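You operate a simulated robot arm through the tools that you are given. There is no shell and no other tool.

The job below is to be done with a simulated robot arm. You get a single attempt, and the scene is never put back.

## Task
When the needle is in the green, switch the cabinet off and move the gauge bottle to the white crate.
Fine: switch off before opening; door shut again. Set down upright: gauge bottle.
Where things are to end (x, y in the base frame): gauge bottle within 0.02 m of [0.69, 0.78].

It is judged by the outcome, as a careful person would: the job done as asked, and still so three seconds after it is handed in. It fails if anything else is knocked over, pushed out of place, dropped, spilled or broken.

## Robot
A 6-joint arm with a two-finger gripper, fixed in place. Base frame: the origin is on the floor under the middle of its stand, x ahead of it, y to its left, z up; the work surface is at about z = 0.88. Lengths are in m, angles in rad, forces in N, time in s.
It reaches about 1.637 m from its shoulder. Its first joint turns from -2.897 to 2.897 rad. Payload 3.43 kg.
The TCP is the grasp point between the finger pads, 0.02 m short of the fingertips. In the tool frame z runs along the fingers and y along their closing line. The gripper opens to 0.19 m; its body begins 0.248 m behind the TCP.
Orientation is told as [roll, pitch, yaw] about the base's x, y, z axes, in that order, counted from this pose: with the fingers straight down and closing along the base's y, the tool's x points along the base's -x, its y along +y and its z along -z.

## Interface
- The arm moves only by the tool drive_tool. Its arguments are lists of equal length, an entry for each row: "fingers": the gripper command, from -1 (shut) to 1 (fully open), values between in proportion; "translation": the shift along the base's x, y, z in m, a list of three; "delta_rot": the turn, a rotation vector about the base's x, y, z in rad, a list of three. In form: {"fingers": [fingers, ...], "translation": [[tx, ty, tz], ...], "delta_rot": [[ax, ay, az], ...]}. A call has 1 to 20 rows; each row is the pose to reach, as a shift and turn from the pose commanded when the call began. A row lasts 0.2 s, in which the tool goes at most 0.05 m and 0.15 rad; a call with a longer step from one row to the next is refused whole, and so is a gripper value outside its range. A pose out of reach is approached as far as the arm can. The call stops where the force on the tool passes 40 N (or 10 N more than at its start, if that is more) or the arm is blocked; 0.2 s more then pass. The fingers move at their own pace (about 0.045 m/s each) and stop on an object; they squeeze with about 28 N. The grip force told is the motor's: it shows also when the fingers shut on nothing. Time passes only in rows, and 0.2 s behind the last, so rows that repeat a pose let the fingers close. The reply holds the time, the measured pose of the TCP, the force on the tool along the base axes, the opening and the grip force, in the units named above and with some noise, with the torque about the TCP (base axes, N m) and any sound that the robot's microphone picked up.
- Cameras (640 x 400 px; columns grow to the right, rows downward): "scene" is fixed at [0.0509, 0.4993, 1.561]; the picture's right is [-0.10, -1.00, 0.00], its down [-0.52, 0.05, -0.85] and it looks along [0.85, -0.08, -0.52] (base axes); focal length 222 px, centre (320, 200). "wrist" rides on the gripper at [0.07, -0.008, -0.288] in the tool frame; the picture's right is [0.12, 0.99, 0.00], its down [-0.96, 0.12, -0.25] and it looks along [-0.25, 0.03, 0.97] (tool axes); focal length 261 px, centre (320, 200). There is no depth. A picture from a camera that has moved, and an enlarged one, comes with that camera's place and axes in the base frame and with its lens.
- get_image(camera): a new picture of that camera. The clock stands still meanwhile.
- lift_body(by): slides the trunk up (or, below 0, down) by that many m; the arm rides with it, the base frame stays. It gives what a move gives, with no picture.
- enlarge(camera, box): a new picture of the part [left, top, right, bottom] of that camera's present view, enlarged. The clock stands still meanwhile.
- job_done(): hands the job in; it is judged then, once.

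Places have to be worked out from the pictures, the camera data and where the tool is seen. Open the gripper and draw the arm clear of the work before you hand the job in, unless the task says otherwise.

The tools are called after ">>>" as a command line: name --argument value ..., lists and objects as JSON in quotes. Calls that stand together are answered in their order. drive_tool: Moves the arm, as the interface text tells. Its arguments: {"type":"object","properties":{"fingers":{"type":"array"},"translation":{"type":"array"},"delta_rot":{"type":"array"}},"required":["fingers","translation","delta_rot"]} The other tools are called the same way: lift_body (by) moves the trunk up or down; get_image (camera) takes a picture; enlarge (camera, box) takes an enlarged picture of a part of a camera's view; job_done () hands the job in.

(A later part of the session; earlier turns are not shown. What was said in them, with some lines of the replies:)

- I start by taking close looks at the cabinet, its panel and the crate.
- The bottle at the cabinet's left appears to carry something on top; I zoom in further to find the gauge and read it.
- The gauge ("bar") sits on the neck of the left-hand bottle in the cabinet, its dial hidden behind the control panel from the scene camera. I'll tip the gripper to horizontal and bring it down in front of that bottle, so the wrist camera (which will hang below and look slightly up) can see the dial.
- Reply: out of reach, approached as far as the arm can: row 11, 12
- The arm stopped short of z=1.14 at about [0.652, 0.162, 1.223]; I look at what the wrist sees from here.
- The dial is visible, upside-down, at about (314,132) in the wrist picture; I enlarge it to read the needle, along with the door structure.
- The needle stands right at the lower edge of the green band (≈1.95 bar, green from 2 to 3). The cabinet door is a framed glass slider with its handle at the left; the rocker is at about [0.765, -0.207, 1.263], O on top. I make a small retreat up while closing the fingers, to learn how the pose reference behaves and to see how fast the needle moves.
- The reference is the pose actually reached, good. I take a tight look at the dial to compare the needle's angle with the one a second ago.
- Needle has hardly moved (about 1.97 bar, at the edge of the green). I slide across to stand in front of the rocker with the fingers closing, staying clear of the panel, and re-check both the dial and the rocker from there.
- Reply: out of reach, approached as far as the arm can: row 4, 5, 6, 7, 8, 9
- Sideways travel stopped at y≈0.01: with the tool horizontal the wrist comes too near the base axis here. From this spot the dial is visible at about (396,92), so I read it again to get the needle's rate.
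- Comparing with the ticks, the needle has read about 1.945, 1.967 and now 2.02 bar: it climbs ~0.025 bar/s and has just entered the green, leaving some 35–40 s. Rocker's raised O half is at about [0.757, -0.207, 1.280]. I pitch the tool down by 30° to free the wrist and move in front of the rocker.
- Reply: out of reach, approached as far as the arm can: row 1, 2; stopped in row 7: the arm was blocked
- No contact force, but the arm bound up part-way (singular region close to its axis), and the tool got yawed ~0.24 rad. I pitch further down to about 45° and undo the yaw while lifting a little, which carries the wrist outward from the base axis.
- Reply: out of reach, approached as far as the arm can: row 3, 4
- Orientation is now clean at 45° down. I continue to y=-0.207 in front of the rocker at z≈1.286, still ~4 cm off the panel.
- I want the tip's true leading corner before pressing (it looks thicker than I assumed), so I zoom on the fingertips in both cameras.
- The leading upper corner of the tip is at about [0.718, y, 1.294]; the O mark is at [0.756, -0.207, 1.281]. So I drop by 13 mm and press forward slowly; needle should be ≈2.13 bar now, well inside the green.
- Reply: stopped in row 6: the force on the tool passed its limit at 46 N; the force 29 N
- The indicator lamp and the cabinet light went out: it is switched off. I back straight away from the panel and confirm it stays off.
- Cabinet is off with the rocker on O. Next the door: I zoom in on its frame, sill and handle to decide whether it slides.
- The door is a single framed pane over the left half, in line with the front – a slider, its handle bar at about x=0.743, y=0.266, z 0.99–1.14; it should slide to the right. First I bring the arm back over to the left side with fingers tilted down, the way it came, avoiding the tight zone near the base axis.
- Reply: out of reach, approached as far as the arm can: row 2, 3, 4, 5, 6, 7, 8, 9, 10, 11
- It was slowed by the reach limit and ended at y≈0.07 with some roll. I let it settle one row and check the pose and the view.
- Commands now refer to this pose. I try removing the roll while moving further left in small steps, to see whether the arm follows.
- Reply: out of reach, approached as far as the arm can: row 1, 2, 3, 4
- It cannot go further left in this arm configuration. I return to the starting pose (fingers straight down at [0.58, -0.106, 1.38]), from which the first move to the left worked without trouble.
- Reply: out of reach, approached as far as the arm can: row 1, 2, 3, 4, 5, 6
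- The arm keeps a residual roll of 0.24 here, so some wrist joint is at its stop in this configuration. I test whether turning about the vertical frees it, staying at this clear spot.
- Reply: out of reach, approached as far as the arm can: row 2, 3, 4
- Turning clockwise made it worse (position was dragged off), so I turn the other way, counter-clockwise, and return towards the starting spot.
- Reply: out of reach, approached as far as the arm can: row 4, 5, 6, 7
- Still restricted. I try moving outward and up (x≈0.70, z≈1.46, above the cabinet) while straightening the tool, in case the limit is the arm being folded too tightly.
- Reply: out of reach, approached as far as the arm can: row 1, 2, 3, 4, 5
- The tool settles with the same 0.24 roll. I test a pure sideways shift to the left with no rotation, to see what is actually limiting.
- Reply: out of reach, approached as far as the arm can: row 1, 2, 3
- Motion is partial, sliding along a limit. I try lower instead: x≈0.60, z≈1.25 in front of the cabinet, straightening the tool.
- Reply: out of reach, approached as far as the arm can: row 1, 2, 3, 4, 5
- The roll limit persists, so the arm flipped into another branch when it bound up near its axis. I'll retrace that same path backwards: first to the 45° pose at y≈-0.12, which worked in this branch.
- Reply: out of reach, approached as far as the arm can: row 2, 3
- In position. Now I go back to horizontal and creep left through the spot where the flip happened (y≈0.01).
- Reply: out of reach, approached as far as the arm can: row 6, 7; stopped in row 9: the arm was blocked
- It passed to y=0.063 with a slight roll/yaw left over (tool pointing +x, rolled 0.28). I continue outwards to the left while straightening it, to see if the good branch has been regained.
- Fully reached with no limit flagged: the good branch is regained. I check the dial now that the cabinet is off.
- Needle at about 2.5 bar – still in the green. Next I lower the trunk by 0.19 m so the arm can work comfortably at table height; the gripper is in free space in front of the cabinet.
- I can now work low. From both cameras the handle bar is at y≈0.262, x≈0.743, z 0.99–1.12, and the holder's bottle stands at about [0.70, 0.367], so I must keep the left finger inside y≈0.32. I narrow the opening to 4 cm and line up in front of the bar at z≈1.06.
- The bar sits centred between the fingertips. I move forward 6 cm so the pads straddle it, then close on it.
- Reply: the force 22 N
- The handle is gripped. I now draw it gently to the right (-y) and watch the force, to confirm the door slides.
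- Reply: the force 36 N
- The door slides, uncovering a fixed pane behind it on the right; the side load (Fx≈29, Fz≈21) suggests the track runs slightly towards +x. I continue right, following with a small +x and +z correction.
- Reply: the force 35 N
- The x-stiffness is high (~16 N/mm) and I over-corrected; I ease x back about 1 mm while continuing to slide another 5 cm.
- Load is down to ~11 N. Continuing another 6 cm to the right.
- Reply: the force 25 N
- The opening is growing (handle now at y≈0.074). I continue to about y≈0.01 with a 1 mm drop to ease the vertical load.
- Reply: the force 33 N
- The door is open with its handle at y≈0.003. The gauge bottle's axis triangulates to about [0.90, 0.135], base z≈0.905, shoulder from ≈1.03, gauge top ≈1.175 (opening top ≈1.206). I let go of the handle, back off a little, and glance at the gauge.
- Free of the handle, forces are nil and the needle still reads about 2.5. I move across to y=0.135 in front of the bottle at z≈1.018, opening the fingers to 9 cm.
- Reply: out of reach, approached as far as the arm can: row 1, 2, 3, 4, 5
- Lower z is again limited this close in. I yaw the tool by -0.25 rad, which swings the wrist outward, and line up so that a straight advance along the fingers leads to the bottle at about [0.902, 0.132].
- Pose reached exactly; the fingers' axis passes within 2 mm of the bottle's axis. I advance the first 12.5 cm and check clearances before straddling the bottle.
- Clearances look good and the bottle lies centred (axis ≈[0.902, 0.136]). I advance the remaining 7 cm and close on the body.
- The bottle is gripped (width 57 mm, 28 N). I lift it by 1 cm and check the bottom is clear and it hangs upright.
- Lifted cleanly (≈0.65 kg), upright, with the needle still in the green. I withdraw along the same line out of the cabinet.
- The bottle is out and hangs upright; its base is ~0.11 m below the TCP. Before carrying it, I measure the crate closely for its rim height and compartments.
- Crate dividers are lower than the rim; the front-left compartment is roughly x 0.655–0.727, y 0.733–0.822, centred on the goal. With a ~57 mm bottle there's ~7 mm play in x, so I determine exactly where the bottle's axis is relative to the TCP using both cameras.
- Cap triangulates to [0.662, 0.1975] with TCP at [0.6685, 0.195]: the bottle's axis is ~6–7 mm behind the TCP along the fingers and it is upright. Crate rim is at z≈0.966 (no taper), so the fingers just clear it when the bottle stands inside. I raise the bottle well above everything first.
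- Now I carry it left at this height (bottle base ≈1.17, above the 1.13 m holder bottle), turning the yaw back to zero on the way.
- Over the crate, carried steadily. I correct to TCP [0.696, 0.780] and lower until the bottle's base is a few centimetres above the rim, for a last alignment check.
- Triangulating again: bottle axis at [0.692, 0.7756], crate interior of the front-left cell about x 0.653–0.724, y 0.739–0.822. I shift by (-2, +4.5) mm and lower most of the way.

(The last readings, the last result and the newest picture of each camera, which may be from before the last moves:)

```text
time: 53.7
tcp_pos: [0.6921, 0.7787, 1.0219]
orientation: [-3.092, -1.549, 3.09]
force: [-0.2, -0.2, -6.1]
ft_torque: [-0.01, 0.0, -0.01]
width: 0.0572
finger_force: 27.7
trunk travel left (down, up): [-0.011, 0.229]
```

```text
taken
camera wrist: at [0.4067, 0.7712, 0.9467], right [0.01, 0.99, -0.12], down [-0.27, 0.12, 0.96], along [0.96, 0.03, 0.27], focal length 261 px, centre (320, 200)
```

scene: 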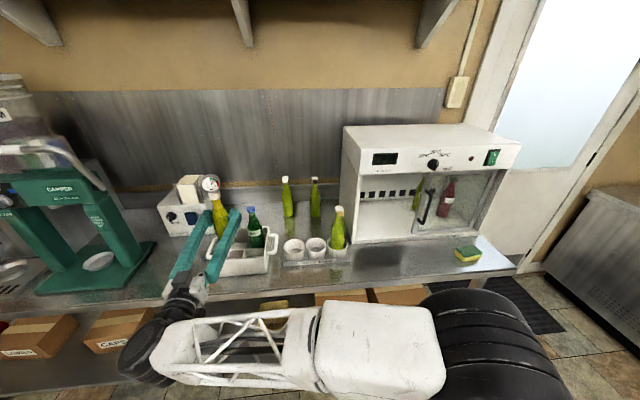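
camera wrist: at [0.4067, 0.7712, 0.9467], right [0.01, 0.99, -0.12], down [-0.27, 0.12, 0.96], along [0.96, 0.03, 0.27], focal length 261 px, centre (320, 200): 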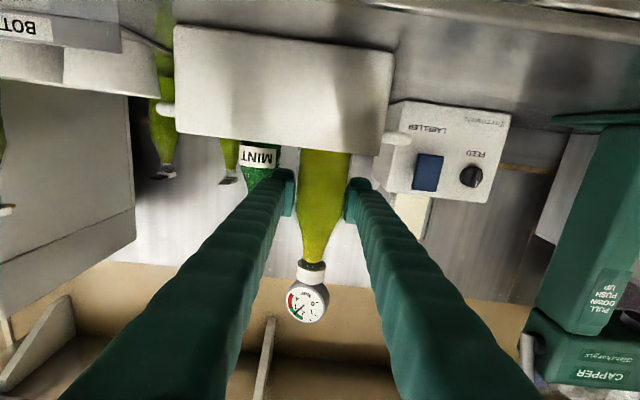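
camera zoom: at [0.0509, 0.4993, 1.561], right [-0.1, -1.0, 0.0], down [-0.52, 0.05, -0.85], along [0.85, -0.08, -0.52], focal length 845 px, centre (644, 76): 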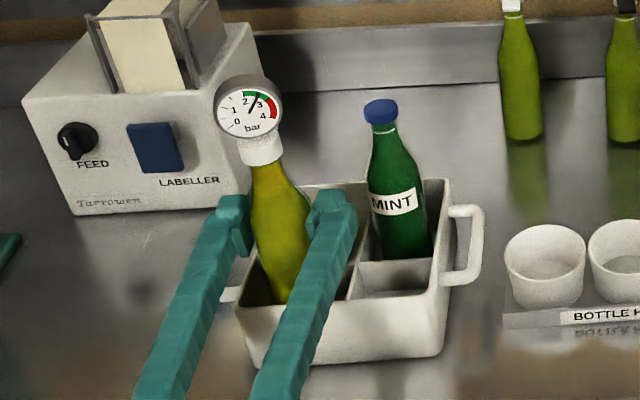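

Inside the cell now and clear of the walls; the wrist view puts the rim at z≈0.968 and the bottle's axis at about [0.686, 0.779]. I nudge +4 mm in x and lower 17 mm more, gently.

>>> drive_tool --fingers '[-1, -1, -1, -1, -1]' --translation '[[0.004, 0.001, 0.0], [0.004, 0.001, -0.005], [0.004, 0.001, -0.01], [0.004, 0.001, -0.014], [0.004, 0.001, -0.017]]' --delta_rot '[[0, 0, 0], [0, 0, 0], [0, 0, 0], [0, 0, 0], [0, 0, 0]]'

>>> enlarge --camera "wrist" --box '[230, 110, 410, 230]'

```text
time: 54.9
tcp_pos: [0.6977, 0.7821, 1.0059]
orientation: [-3.083, -1.548, 3.079]
force: [-0.1, -0.3, -6.5]
ft_torque: [0.02, 0.04, 0.03]
width: 0.0574
finger_force: 27.9
trunk travel left (down, up): [-0.011, 0.229]
```

```text
3.33 times, centred on (320, 170) of wrist
camera zoom: at [0.4124, 0.7742, 0.9286], right [0.01, 0.99, -0.12], down [-0.27, 0.12, 0.96], along [0.96, 0.03, 0.27], focal length 869 px, centre (320, 300)
```

zoom: 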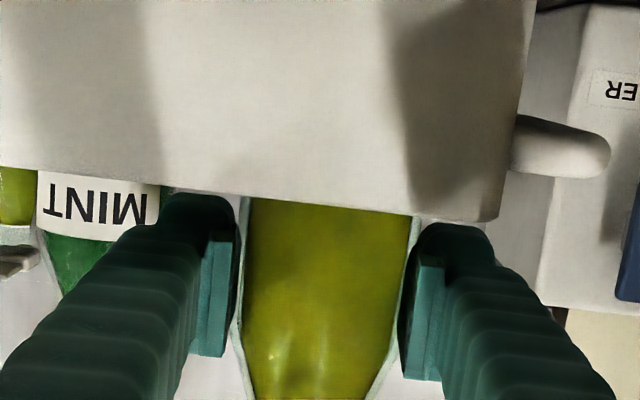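

Fingertip undersides are ~11 mm above the rim now. I keep lowering in small steps, watching the vertical force for the bottle touching down.

>>> drive_tool --fingers '[-1, -1, -1, -1]' --translation '[[-0.002, -0.001, -0.002], [-0.002, -0.001, -0.004], [-0.002, -0.001, -0.006], [-0.002, -0.001, -0.006]]' --delta_rot '[[0, 0, 0], [0, 0, 0], [0, 0, 0], [0, 0, 0]]'

```text
time: 55.9
tcp_pos: [0.6963, 0.7799, 0.9987]
orientation: [-3.091, -1.548, 3.087]
force: [-0.4, 0.4, -6.8]
ft_torque: [-0.01, -0.05, 0.0]
width: 0.0571
finger_force: 28.3
trunk travel left (down, up): [-0.011, 0.229]
```

>>> drive_tool --fingers '[-1, -1, -1]' --translation '[[0, 0, -0.0015], [0, 0, -0.003], [0, 0, -0.003]]' --delta_rot '[[0, 0, 0], [0, 0, 0], [0, 0, 0]]'

>>> enlarge --camera "wrist" --box '[230, 110, 410, 230]'

>>> enlarge --camera "scene" --box '[200, 200, 270, 270]'

```text
time: 56.7
tcp_pos: [0.6961, 0.7797, 0.9955]
orientation: [-3.137, -1.548, 3.132]
force: [0.0, 2.1, 3.9]
ft_torque: [-0.01, 0.2, -0.01]
width: 0.0568
finger_force: 28.2
trunk travel left (down, up): [-0.011, 0.229]
```

```text
3.33 times, centred on (320, 170) of wrist
camera zoom: at [0.4111, 0.7715, 0.9206], right [0.01, 0.99, -0.12], down [-0.27, 0.12, 0.96], along [0.96, 0.03, 0.27], focal length 869 px, centre (320, 300)
```

zoom: 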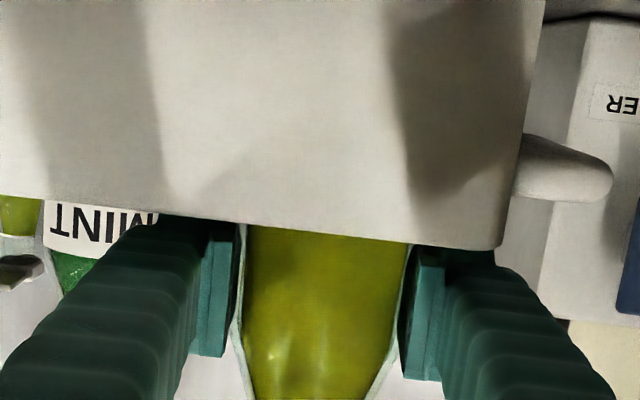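

```text
5.71 times, centred on (235, 235) of scene
camera zoom: at [0.0509, 0.4993, 1.561], right [-0.1, -1.0, 0.0], down [-0.52, 0.05, -0.85], along [0.85, -0.08, -0.52], focal length 1268 px, centre (806, 0)
```

zoom: 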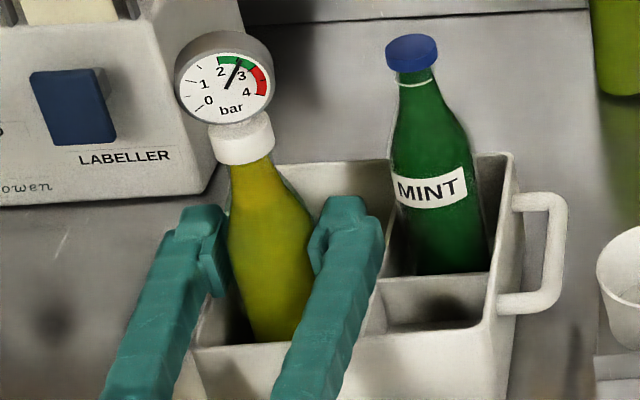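

The vertical load flipped from -6.8 to +3.9 N with almost no side torque: the bottle is standing on the cell's floor at TCP z≈0.9955. I open the fingers gradually to 8 cm.

>>> drive_tool --fingers '[-0.38, -0.34, -0.28, -0.22, -0.16, -0.13, -0.13]' --translation '[[0, 0, 0], [0, 0, 0], [0, 0, 0], [0, 0, 0], [0, 0, 0], [0, 0, 0], [0, 0, 0]]' --delta_rot '[[0, 0, 0], [0, 0, 0], [0, 0, 0], [0, 0, 0], [0, 0, 0], [0, 0, 0], [0, 0, 0]]'

>>> enlarge --camera "scene" --box '[180, 190, 290, 280]'

>>> get_image --camera "wrist"

```text
time: 58.3
tcp_pos: [0.6964, 0.7805, 0.9964]
orientation: [-3.103, -1.549, 3.1]
force: [0.4, -1.0, -0.2]
ft_torque: [0.0, 0.01, -0.03]
width: 0.0825
finger_force: 0.0
trunk travel left (down, up): [-0.011, 0.229]
```

```text
4.44 times, centred on (235, 235) of scene
camera zoom: at [0.0509, 0.4993, 1.561], right [-0.1, -1.0, 0.0], down [-0.52, 0.05, -0.85], along [0.85, -0.08, -0.52], focal length 986 px, centre (698, 44)
```

zoom: 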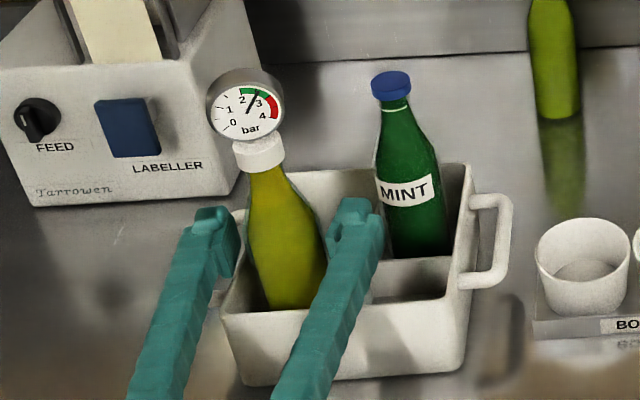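

```text
taken
camera wrist: at [0.4112, 0.7715, 0.9197], right [0.01, 0.99, -0.12], down [-0.27, 0.12, 0.96], along [0.96, 0.03, 0.27], focal length 261 px, centre (320, 200)
```

wrist: 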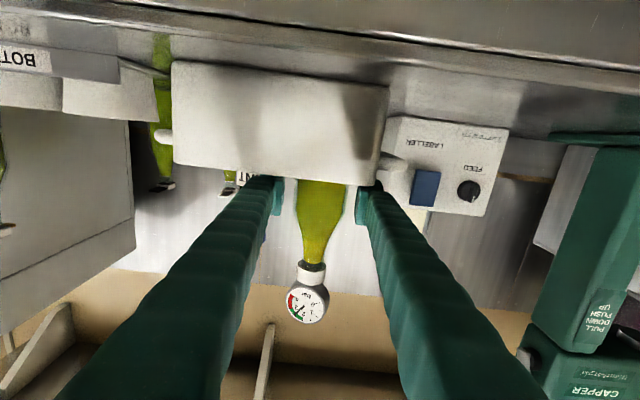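

Released; the bottle stands upright in the cell. I lift the fingers 1.5 cm off the rim and back straight out.

>>> drive_tool --fingers '[-0.13, -0.13, -0.13, -0.13, -0.13, -0.13, -0.13]' --translation '[[0, 0, 0.008], [0, 0, 0.015], [-0.03, 0, 0.017], [-0.07, 0, 0.017], [-0.11, 0, 0.018], [-0.14, 0, 0.05], [-0.14, 0.0, 0.09]]' --delta_rot '[[0, 0, 0], [0, 0, 0], [0, 0, 0], [0, 0, 0], [0, 0, 0], [0, 0, 0], [0, 0, 0]]'

>>> get_image --camera "wrist"

>>> enlarge --camera "scene" --box '[180, 190, 290, 280]'

```text
time: 59.9
tcp_pos: [0.5573, 0.7795, 1.085]
orientation: [-2.984, -1.549, 2.978]
force: [-0.1, 0.8, 0.1]
ft_torque: [-0.03, -0.03, -0.03]
width: 0.0827
finger_force: 0.0
trunk travel left (down, up): [-0.011, 0.229]
```

```text
taken
camera wrist: at [0.2723, 0.7712, 1.0098], right [0.01, 0.99, -0.12], down [-0.27, 0.12, 0.96], along [0.96, 0.03, 0.27], focal length 261 px, centre (320, 200)
```

wrist: 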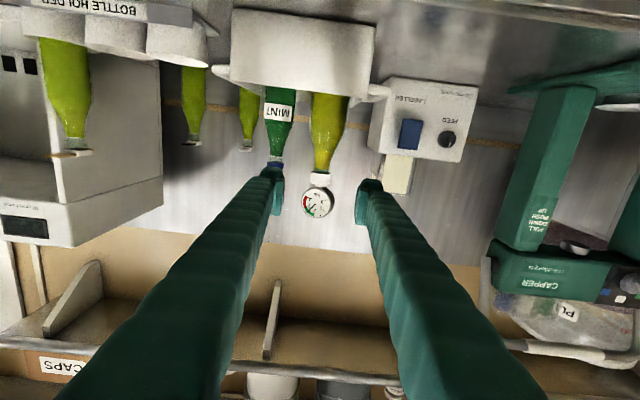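

```text
4.44 times, centred on (235, 235) of scene
camera zoom: at [0.0509, 0.4993, 1.561], right [-0.1, -1.0, 0.0], down [-0.52, 0.05, -0.85], along [0.85, -0.08, -0.52], focal length 986 px, centre (698, 44)
```

zoom: 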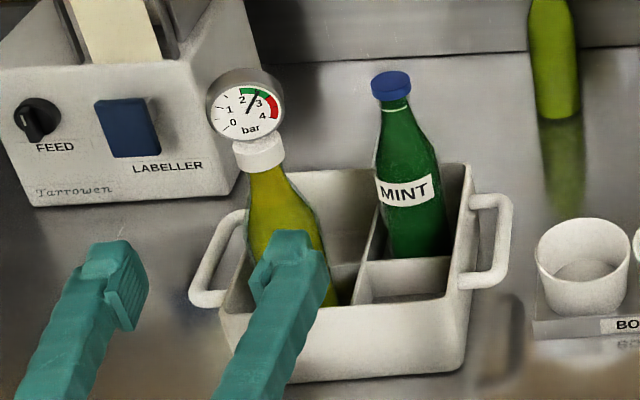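

The bottle stands at about [0.695, 0.782], upright with the needle in the green. Now I go back to shut the door: up to 1.28 m first, then right over the holder, narrowing the fingers to 4 cm.

>>> drive_tool --fingers '[-0.13, -0.13, -0.13, -0.13, -0.2, -0.3, -0.4, -0.5, -0.58, -0.58, -0.58, -0.58, -0.58, -0.58, -0.58, -0.58, -0.58, -0.58]' --translation '[[0, 0, 0.045], [0, 0, 0.09], [0, 0, 0.135], [0, -0.02, 0.18], [0.004, -0.06, 0.195], [0.012, -0.105, 0.195], [0.02, -0.15, 0.195], [0.028, -0.195, 0.195], [0.036, -0.24, 0.195], [0.044, -0.285, 0.195], [0.052, -0.33, 0.195], [0.06, -0.375, 0.195], [0.068, -0.42, 0.195], [0.076, -0.465, 0.195], [0.084, -0.51, 0.195], [0.092, -0.555, 0.195], [0.1, -0.59, 0.195], [0.1, -0.59, 0.195]]' --delta_rot '[[0, 0, 0], [0, 0, 0], [0, 0, 0], [0, 0, 0], [0, 0, -0.01], [0, 0, -0.03], [0, 0, -0.05], [0, 0, -0.07], [0, 0, -0.09], [0, 0, -0.11], [0, 0, -0.13], [0, 0, -0.15], [0, 0, -0.17], [0, 0, -0.19], [0, 0, -0.21], [0, 0, -0.23], [0, 0, -0.25], [0, 0, -0.25]]'

>>> get_image --camera "scene"

```text
time: 63.7
tcp_pos: [0.6559, 0.1892, 1.2812]
orientation: [-3.109, -1.55, 2.857]
force: [-0.2, -0.4, -0.8]
ft_torque: [0.02, -0.02, -0.02]
width: 0.0399
finger_force: 0.1
trunk travel left (down, up): [-0.011, 0.229]
```

```text
taken
```

scene: 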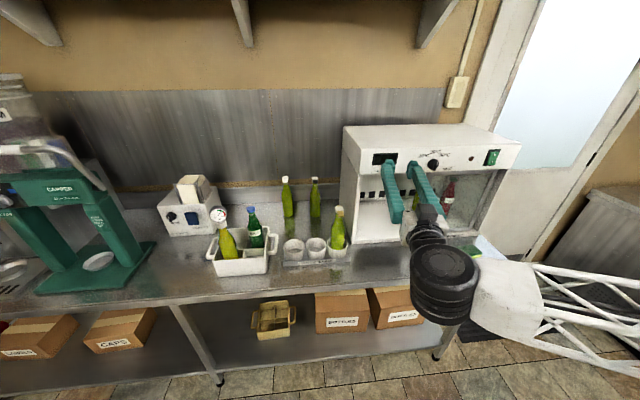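

Path done. With the view free I check the bottle in the crate, then head to the handle.

>>> enlarge --camera "scene" --box '[190, 195, 290, 280]'

>>> drive_tool --fingers '[-0.58, -0.58, -0.58, -0.58, -0.58, -0.58, -0.58]' --translation '[[0.01, -0.005, -0.035], [0.02, -0.015, -0.07], [0.03, -0.03, -0.11], [0.04, -0.05, -0.15], [0.045, -0.08, -0.19], [0.045, -0.11, -0.215], [0.045, -0.12, -0.217]]' --delta_rot '[[0, 0, 0], [0, 0, 0], [0, 0, 0], [0, 0, 0], [0, 0, 0], [0, 0, 0], [0, 0, 0]]'

>>> get_image --camera "wrist"

```text
4.71 times, centred on (240, 238) of scene
camera zoom: at [0.0509, 0.4993, 1.561], right [-0.1, -1.0, 0.0], down [-0.52, 0.05, -0.85], along [0.85, -0.08, -0.52], focal length 1044 px, centre (696, 24)
```

zoom: 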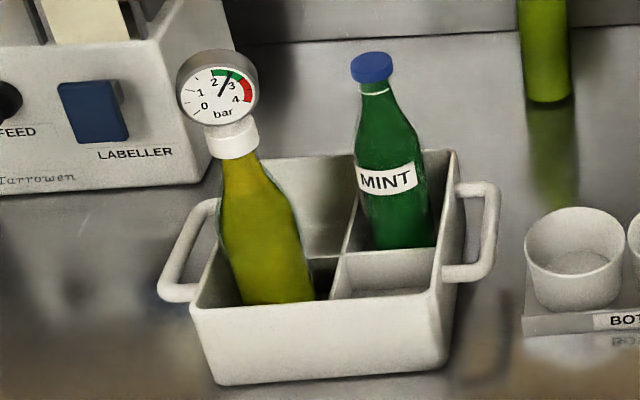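

```text
refused: row 5 steps farther than a row can; nothing moved
```

```text
taken
camera wrist: at [0.3784, 0.2521, 1.2051], right [0.25, 0.96, -0.12], down [-0.23, 0.18, 0.96], along [0.94, -0.21, 0.27], focal length 261 px, centre (320, 200)
```

wrist: 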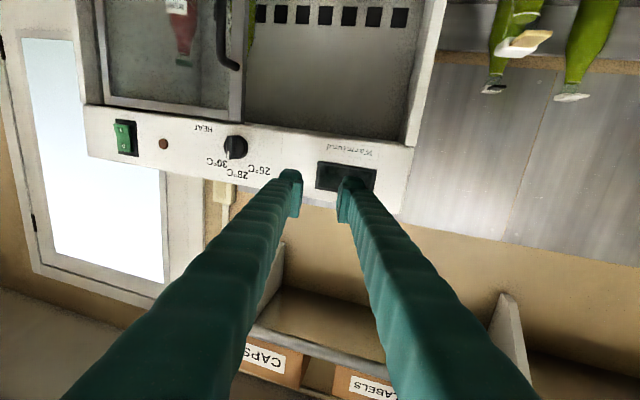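

The bottle's axis lines up with the vertical – it stands straight. My last move was refused for one over-long step, so I redo the descent toward the handle with smaller steps.

>>> drive_tool --fingers '[-0.58, -0.58, -0.58, -0.58, -0.58, -0.58, -0.58]' --translation '[[0.008, -0.005, -0.035], [0.016, -0.012, -0.07], [0.024, -0.022, -0.11], [0.032, -0.035, -0.15], [0.04, -0.05, -0.19], [0.045, -0.075, -0.215], [0.045, -0.11, -0.217]]' --delta_rot '[[0, 0, 0], [0, 0, 0], [0, 0, 0], [0, 0, 0], [0, 0, 0.05], [0, 0, 0.1], [0, 0, 0.15]]'

>>> get_image --camera "wrist"

```text
time: 65.3
tcp_pos: [0.7021, 0.0812, 1.0608]
orientation: [-3.106, -1.551, 3.005]
force: [1.2, -0.4, 0.2]
ft_torque: [-0.03, -0.02, 0.01]
width: 0.0396
finger_force: 0.0
trunk travel left (down, up): [-0.011, 0.229]
```

```text
taken
camera wrist: at [0.4177, 0.1007, 0.9855], right [0.1, 0.99, -0.12], down [-0.25, 0.14, 0.96], along [0.96, -0.07, 0.26], focal length 261 px, centre (320, 200)
```

wrist: 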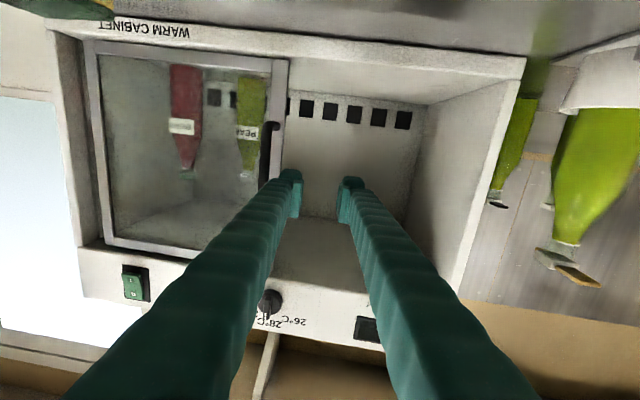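

The bar is still at y≈0.004. I shift across to it at x≈0.70 (tips 1.5 cm short of the bar), squaring up the yaw.

>>> drive_tool --fingers '[-0.58, -0.58, -0.58, -0.58]' --translation '[[0.0, -0.025, 0.001], [0.0, -0.05, 0.002], [0.0, -0.076, 0.003], [0.0, -0.077, 0.003]]' --delta_rot '[[0, 0, 0.03], [0, 0, 0.06], [0, 0, 0.1], [0, 0, 0.1]]'

>>> get_image --camera "wrist"

```text
time: 66.3
tcp_pos: [0.7, 0.0029, 1.0665]
orientation: [-3.131, -1.551, 3.127]
force: [-0.7, 0.2, 0.4]
ft_torque: [-0.03, 0.01, -0.06]
width: 0.0399
finger_force: 0.0
trunk travel left (down, up): [-0.011, 0.229]
```

```text
taken
camera wrist: at [0.415, -0.0056, 0.9912], right [0.01, 0.99, -0.12], down [-0.27, 0.12, 0.96], along [0.96, 0.03, 0.27], focal length 261 px, centre (320, 200)
```

wrist: 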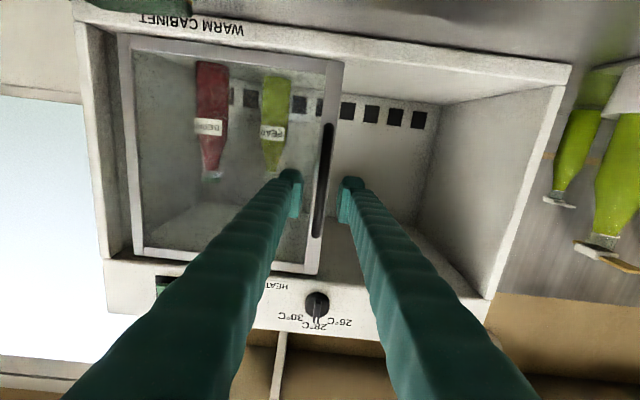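

The bar lies centred between the tips. I advance 4.3 cm and close on it.

>>> drive_tool --fingers '[-0.58, -0.58, -0.58, -1, -1, -1]' --translation '[[0.02, 0.001, -0.001], [0.035, 0.001, -0.003], [0.043, 0.001, -0.004], [0.043, 0.001, -0.004], [0.043, 0.001, -0.004], [0.043, 0.001, -0.004]]' --delta_rot '[[0, 0, 0], [0, 0, 0], [0, 0, 0], [0, 0, 0], [0, 0, 0], [0, 0, 0]]'

```text
time: 67.7
tcp_pos: [0.7416, 0.0034, 1.0645]
orientation: [-3.116, -1.55, 3.116]
force: [4.2, 0.9, 1.8]
ft_torque: [0.03, -0.01, -0.02]
width: 0.008
finger_force: 34.7
trunk travel left (down, up): [-0.011, 0.229]
```

Gripped with small loads. I slide the door left, easing x back ~0.8 mm per 6 cm as found on the way out.

>>> drive_tool --fingers '[-1, -1, -1, -1, -1]' --translation '[[0.0, 0.01, 0], [-0.0003, 0.025, 0], [-0.0005, 0.04, 0], [-0.0007, 0.055, 0], [-0.0009, 0.07, 0]]' --delta_rot '[[0, 0, 0], [0, 0, 0], [0, 0, 0], [0, 0, 0], [0, 0, 0]]'

```text
time: 68.9
tcp_pos: [0.7421, 0.0732, 1.0652]
orientation: [-3.133, -1.551, 3.131]
force: [9.5, -0.4, 3.6]
ft_torque: [-0.02, 0.24, 0.09]
width: 0.008
finger_force: 41.1
trunk travel left (down, up): [-0.011, 0.229]
```

Sliding freely with small loads; I continue another 11 cm.

>>> drive_tool --fingers '[-1, -1, -1, -1, -1, -1, -1]' --translation '[[0.0003, 0.015, 0], [0.0002, 0.032, 0], [0.0, 0.049, 0], [-0.0003, 0.066, 0], [-0.0006, 0.083, 0], [-0.0008, 0.1, 0], [-0.001, 0.11, 0]]' --delta_rot '[[0, 0, 0], [0, 0, 0], [0, 0, 0], [0, 0, 0], [0, 0, 0], [0, 0, 0], [0, 0, 0]]'

>>> get_image --camera "scene"

```text
time: 70.5
tcp_pos: [0.7425, 0.1822, 1.0644]
orientation: [-3.107, -1.548, 3.103]
force: [5.1, 2.0, 4.8]
ft_torque: [0.04, 0.07, 0.06]
width: 0.0079
finger_force: 41.8
trunk travel left (down, up): [-0.011, 0.229]
```

```text
taken
```

scene: 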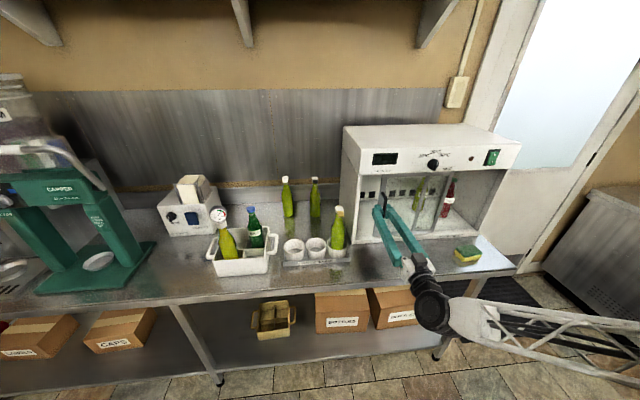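

Nearly there. I slide the last 8 cm, slowing at the end to feel the closed stop.

>>> drive_tool --fingers '[-1, -1, -1, -1, -1, -1, -1]' --translation '[[0.0, 0.015, 0], [-0.0002, 0.032, 0], [-0.0005, 0.048, 0], [-0.0008, 0.062, 0], [-0.0011, 0.071, 0], [-0.0012, 0.076, 0], [-0.0012, 0.079, 0]]' --delta_rot '[[0, 0, 0], [0, 0, 0], [0, 0, 0], [0, 0, 0], [0, 0, 0], [0, 0, 0], [0, 0, 0]]'

>>> enlarge --camera "scene" --box '[330, 150, 490, 250]'

```text
time: 72.1
tcp_pos: [0.7405, 0.2634, 1.0642]
orientation: [3.14, -1.548, 3.138]
force: [24.8, -1.0, 23.7]
ft_torque: [-0.02, -0.08, 0.03]
width: 0.008
finger_force: 41.5
trunk travel left (down, up): [-0.011, 0.229]
```

```text
4.00 times, centred on (410, 200) of scene
camera zoom: at [0.0509, 0.4993, 1.561], right [-0.1, -1.0, 0.0], down [-0.52, 0.05, -0.85], along [0.85, -0.08, -0.52], focal length 888 px, centre (-40, 200)
```

zoom: 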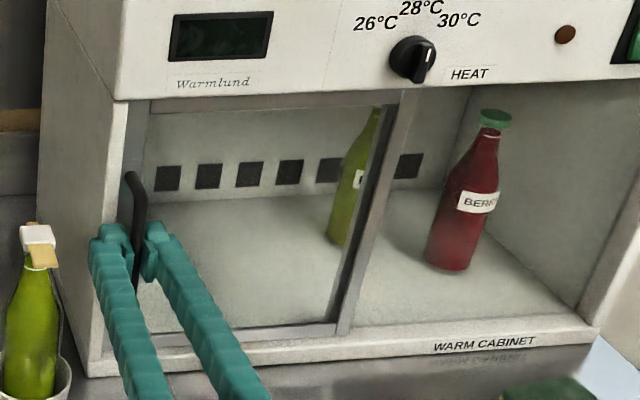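

The handle is back at its original spot (y≈0.263). I relieve the x/z load and press a few millimetres more to confirm it is against the stop.

>>> drive_tool --fingers '[-1, -1, -1]' --translation '[[0.0012, 0.001, 0.001], [0.0012, 0.0025, 0.001], [0.0012, 0.004, 0.001]]' --delta_rot '[[0, 0, 0], [0, 0, 0], [0, 0, 0]]'

>>> enlarge --camera "scene" --box '[345, 165, 445, 245]'

>>> get_image --camera "wrist"

```text
time: 73.0
tcp_pos: [0.7409, 0.2615, 1.0627]
orientation: [2.987, -1.55, -2.995]
force: [15.6, -44.8, -1.6]
ft_torque: [-0.33, -0.61, 0.31]
width: 0.0079
finger_force: 41.9
trunk travel left (down, up): [-0.011, 0.229]
stopped in row 3: the force on the tool passed its limit at 47 N (the readings are from after the stop); the commanded pose is now the measured one
```

```text
5.00 times, centred on (395, 205) of scene
camera zoom: at [0.0509, 0.4993, 1.561], right [-0.1, -1.0, 0.0], down [-0.52, 0.05, -0.85], along [0.85, -0.08, -0.52], focal length 1109 px, centre (-55, 175)
```

zoom: 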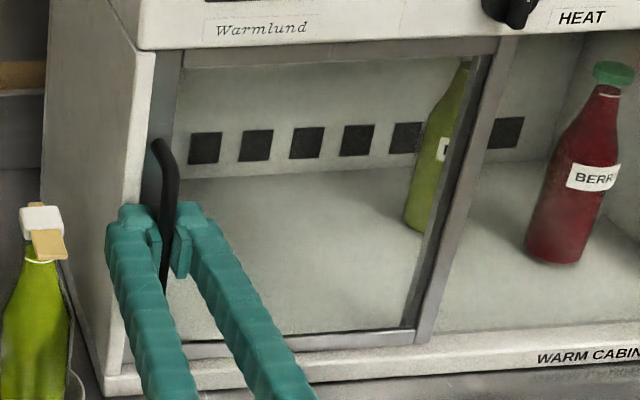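

```text
taken
camera wrist: at [0.4559, 0.2563, 0.9877], right [0.01, 0.99, -0.12], down [-0.27, 0.12, 0.96], along [0.96, 0.02, 0.27], focal length 261 px, centre (320, 200)
```

wrist: 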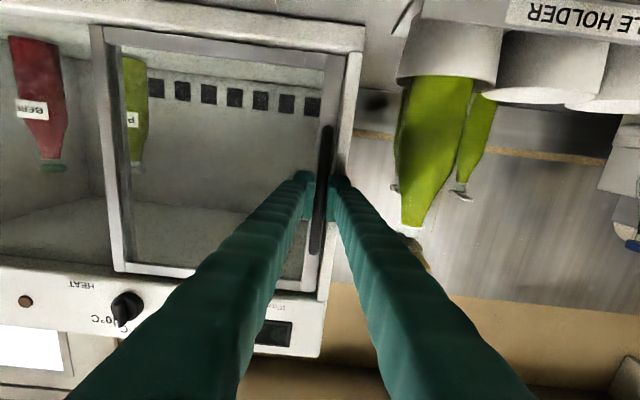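

The closed stop is firmly felt (45 N), and the door looks just as it did at the start. I ease off 2 mm, open the fingers to 4 cm and back away.

>>> drive_tool --fingers '[-1, -0.58, -0.58, -0.58, -0.58, -0.58, -0.58]' --translation '[[-0.001, -0.0015, 0], [-0.001, -0.0015, 0], [-0.001, -0.0015, 0], [-0.015, -0.0015, 0], [-0.035, -0.002, 0], [-0.06, -0.005, 0.0], [-0.075, -0.02, 0.01]]' --delta_rot '[[0, 0, 0], [0, 0, 0], [0, 0, 0], [0, 0, 0], [0, 0, 0], [0, 0, 0], [0, 0, 0]]'

>>> enlarge --camera "scene" --box '[345, 165, 445, 245]'

>>> get_image --camera "wrist"

```text
time: 74.6
tcp_pos: [0.6655, 0.2479, 1.0726]
orientation: [-3.118, -1.552, 3.116]
force: [0.1, 0.7, -1.1]
ft_torque: [0.03, -0.06, -0.14]
width: 0.04
finger_force: 0.0
trunk travel left (down, up): [-0.011, 0.229]
```

```text
5.00 times, centred on (395, 205) of scene
camera zoom: at [0.0509, 0.4993, 1.561], right [-0.1, -1.0, 0.0], down [-0.52, 0.05, -0.85], along [0.85, -0.08, -0.52], focal length 1109 px, centre (-55, 175)
```

zoom: 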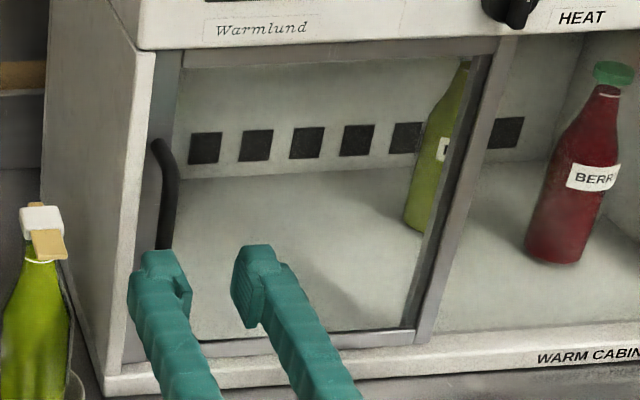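

```text
taken
camera wrist: at [0.3802, 0.24, 0.998], right [0.01, 0.99, -0.12], down [-0.27, 0.12, 0.96], along [0.96, 0.03, 0.26], focal length 261 px, centre (320, 200)
```

wrist: 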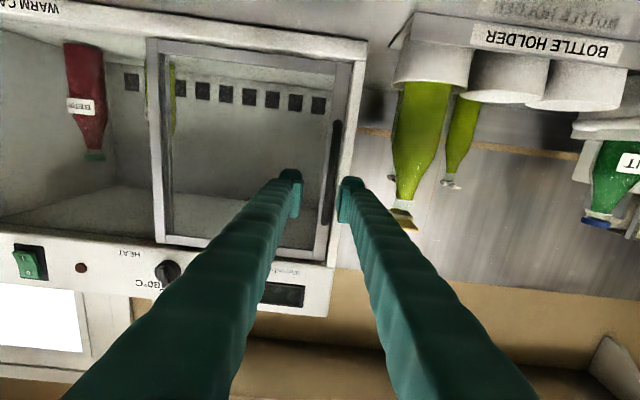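

Door shut, handle free. I raise the arm well clear above the table and open the gripper fully, then check everything.

>>> drive_tool --fingers '[-0.58, -0.58, -0.58, -0.58, -0.58, -0.3, 0.2, 0.6, 1, 1, 1, 1, 1, 1, 1]' --translation '[[-0.01, 0.0, 0.035], [-0.015, 0.0, 0.075], [-0.02, 0.0, 0.115], [-0.02, 0.0, 0.155], [-0.02, 0.0, 0.195], [-0.02, 0.0, 0.235], [-0.02, 0.0, 0.265], [-0.02, 0.0, 0.275], [-0.02, 0.0, 0.28], [-0.02, 0.0, 0.28], [-0.02, 0.0, 0.28], [-0.02, 0.0, 0.28], [-0.02, 0.0, 0.28], [-0.02, 0.0, 0.28], [-0.02, 0.0, 0.28]]' --delta_rot '[[0, 0, 0], [0, 0, 0], [0, 0, 0], [0, 0, 0], [0, 0, 0], [0, 0, 0], [0, 0, 0], [0, 0, 0], [0, 0, 0], [0, 0, 0], [0, 0, 0], [0, 0, 0], [0, 0, 0], [0, 0, 0], [0, 0, 0]]'

>>> get_image --camera "scene"

>>> enlarge --camera "scene" --box '[190, 195, 290, 280]'

>>> enlarge --camera "scene" --box '[330, 110, 530, 250]'

```text
time: 77.8
tcp_pos: [0.6456, 0.249, 1.3551]
orientation: [3.137, -1.551, -3.141]
force: [0.7, 0.4, 0.6]
ft_torque: [0.01, 0.02, -0.01]
width: 0.1899
finger_force: 0.1
trunk travel left (down, up): [-0.011, 0.229]
```

```text
taken
```

scene: 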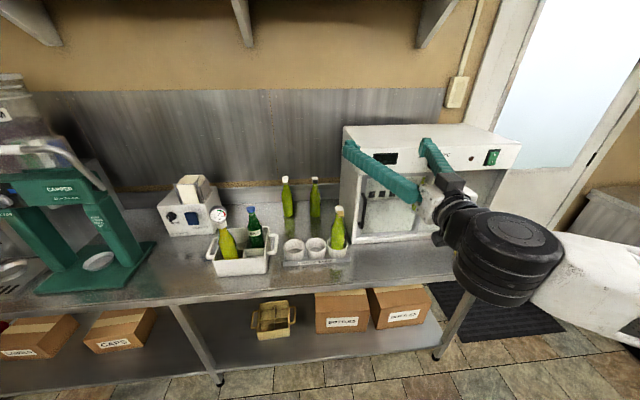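

```text
4.71 times, centred on (240, 238) of scene
camera zoom: at [0.0509, 0.4993, 1.561], right [-0.1, -1.0, 0.0], down [-0.52, 0.05, -0.85], along [0.85, -0.08, -0.52], focal length 1044 px, centre (696, 24)
```

zoom: 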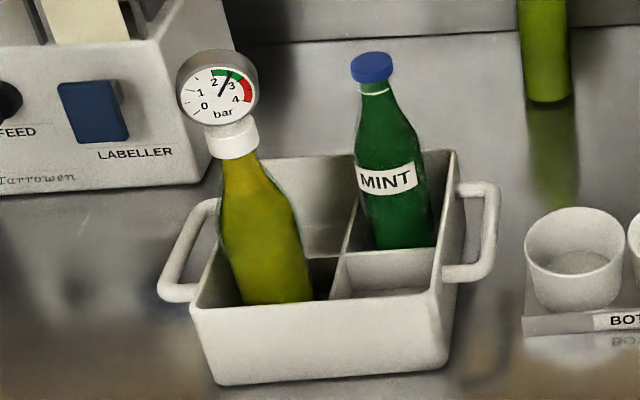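

```text
2.86 times, centred on (430, 180) of scene
camera zoom: at [0.0509, 0.4993, 1.561], right [-0.1, -1.0, 0.0], down [-0.52, 0.05, -0.85], along [0.85, -0.08, -0.52], focal length 634 px, centre (6, 257)
```

zoom: 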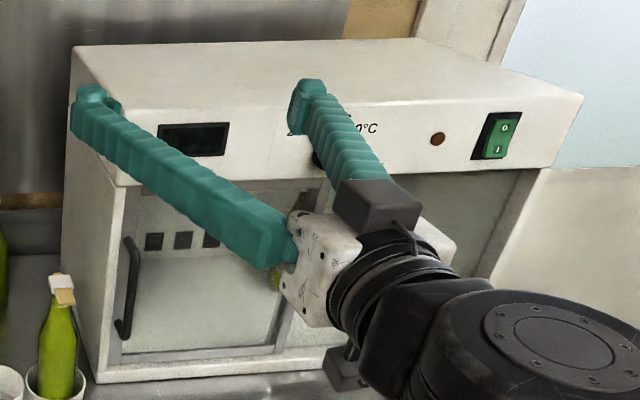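

Final check: the cabinet is off (lamp and display dark, rocker on O), the door is shut, and the other bottles and the crate are where they were. The gauge bottle stands upright in the crate's front-left cell at about [0.69, 0.78] with its needle in the green. The gripper is open and clear of the work, so I hand the job in.

>>> job_done

```text
The job is handed in.
```

The job is done and handed in. The cabinet is off, the gauge bottle is in the white crate, and the cabinet door is shut again.

- **Switch-off:** I read the gauge at about 2.0 bar, just inside the green (2 to 3 bar), and pressed the switch about five seconds later. By its rate of climb the needle was near 2.1 bar then. The lamp, display and cabinet light went out, and only after that did I open the door. The needle rose to about 2.5 bar and stayed in the green.
- **Gauge bottle:** It stands upright in the crate's front-left compartment, at about [0.695, 0.782] by the pictures. That is about 5 mm from the target.
- **Everything else:** The crate was in its original place afterwards, and I saw nothing knocked over, moved or spilled. The gripper is open and the arm is raised clear of the table.

The arm got stuck once near its own base after the dial reading. It bumped nothing and only cost time.
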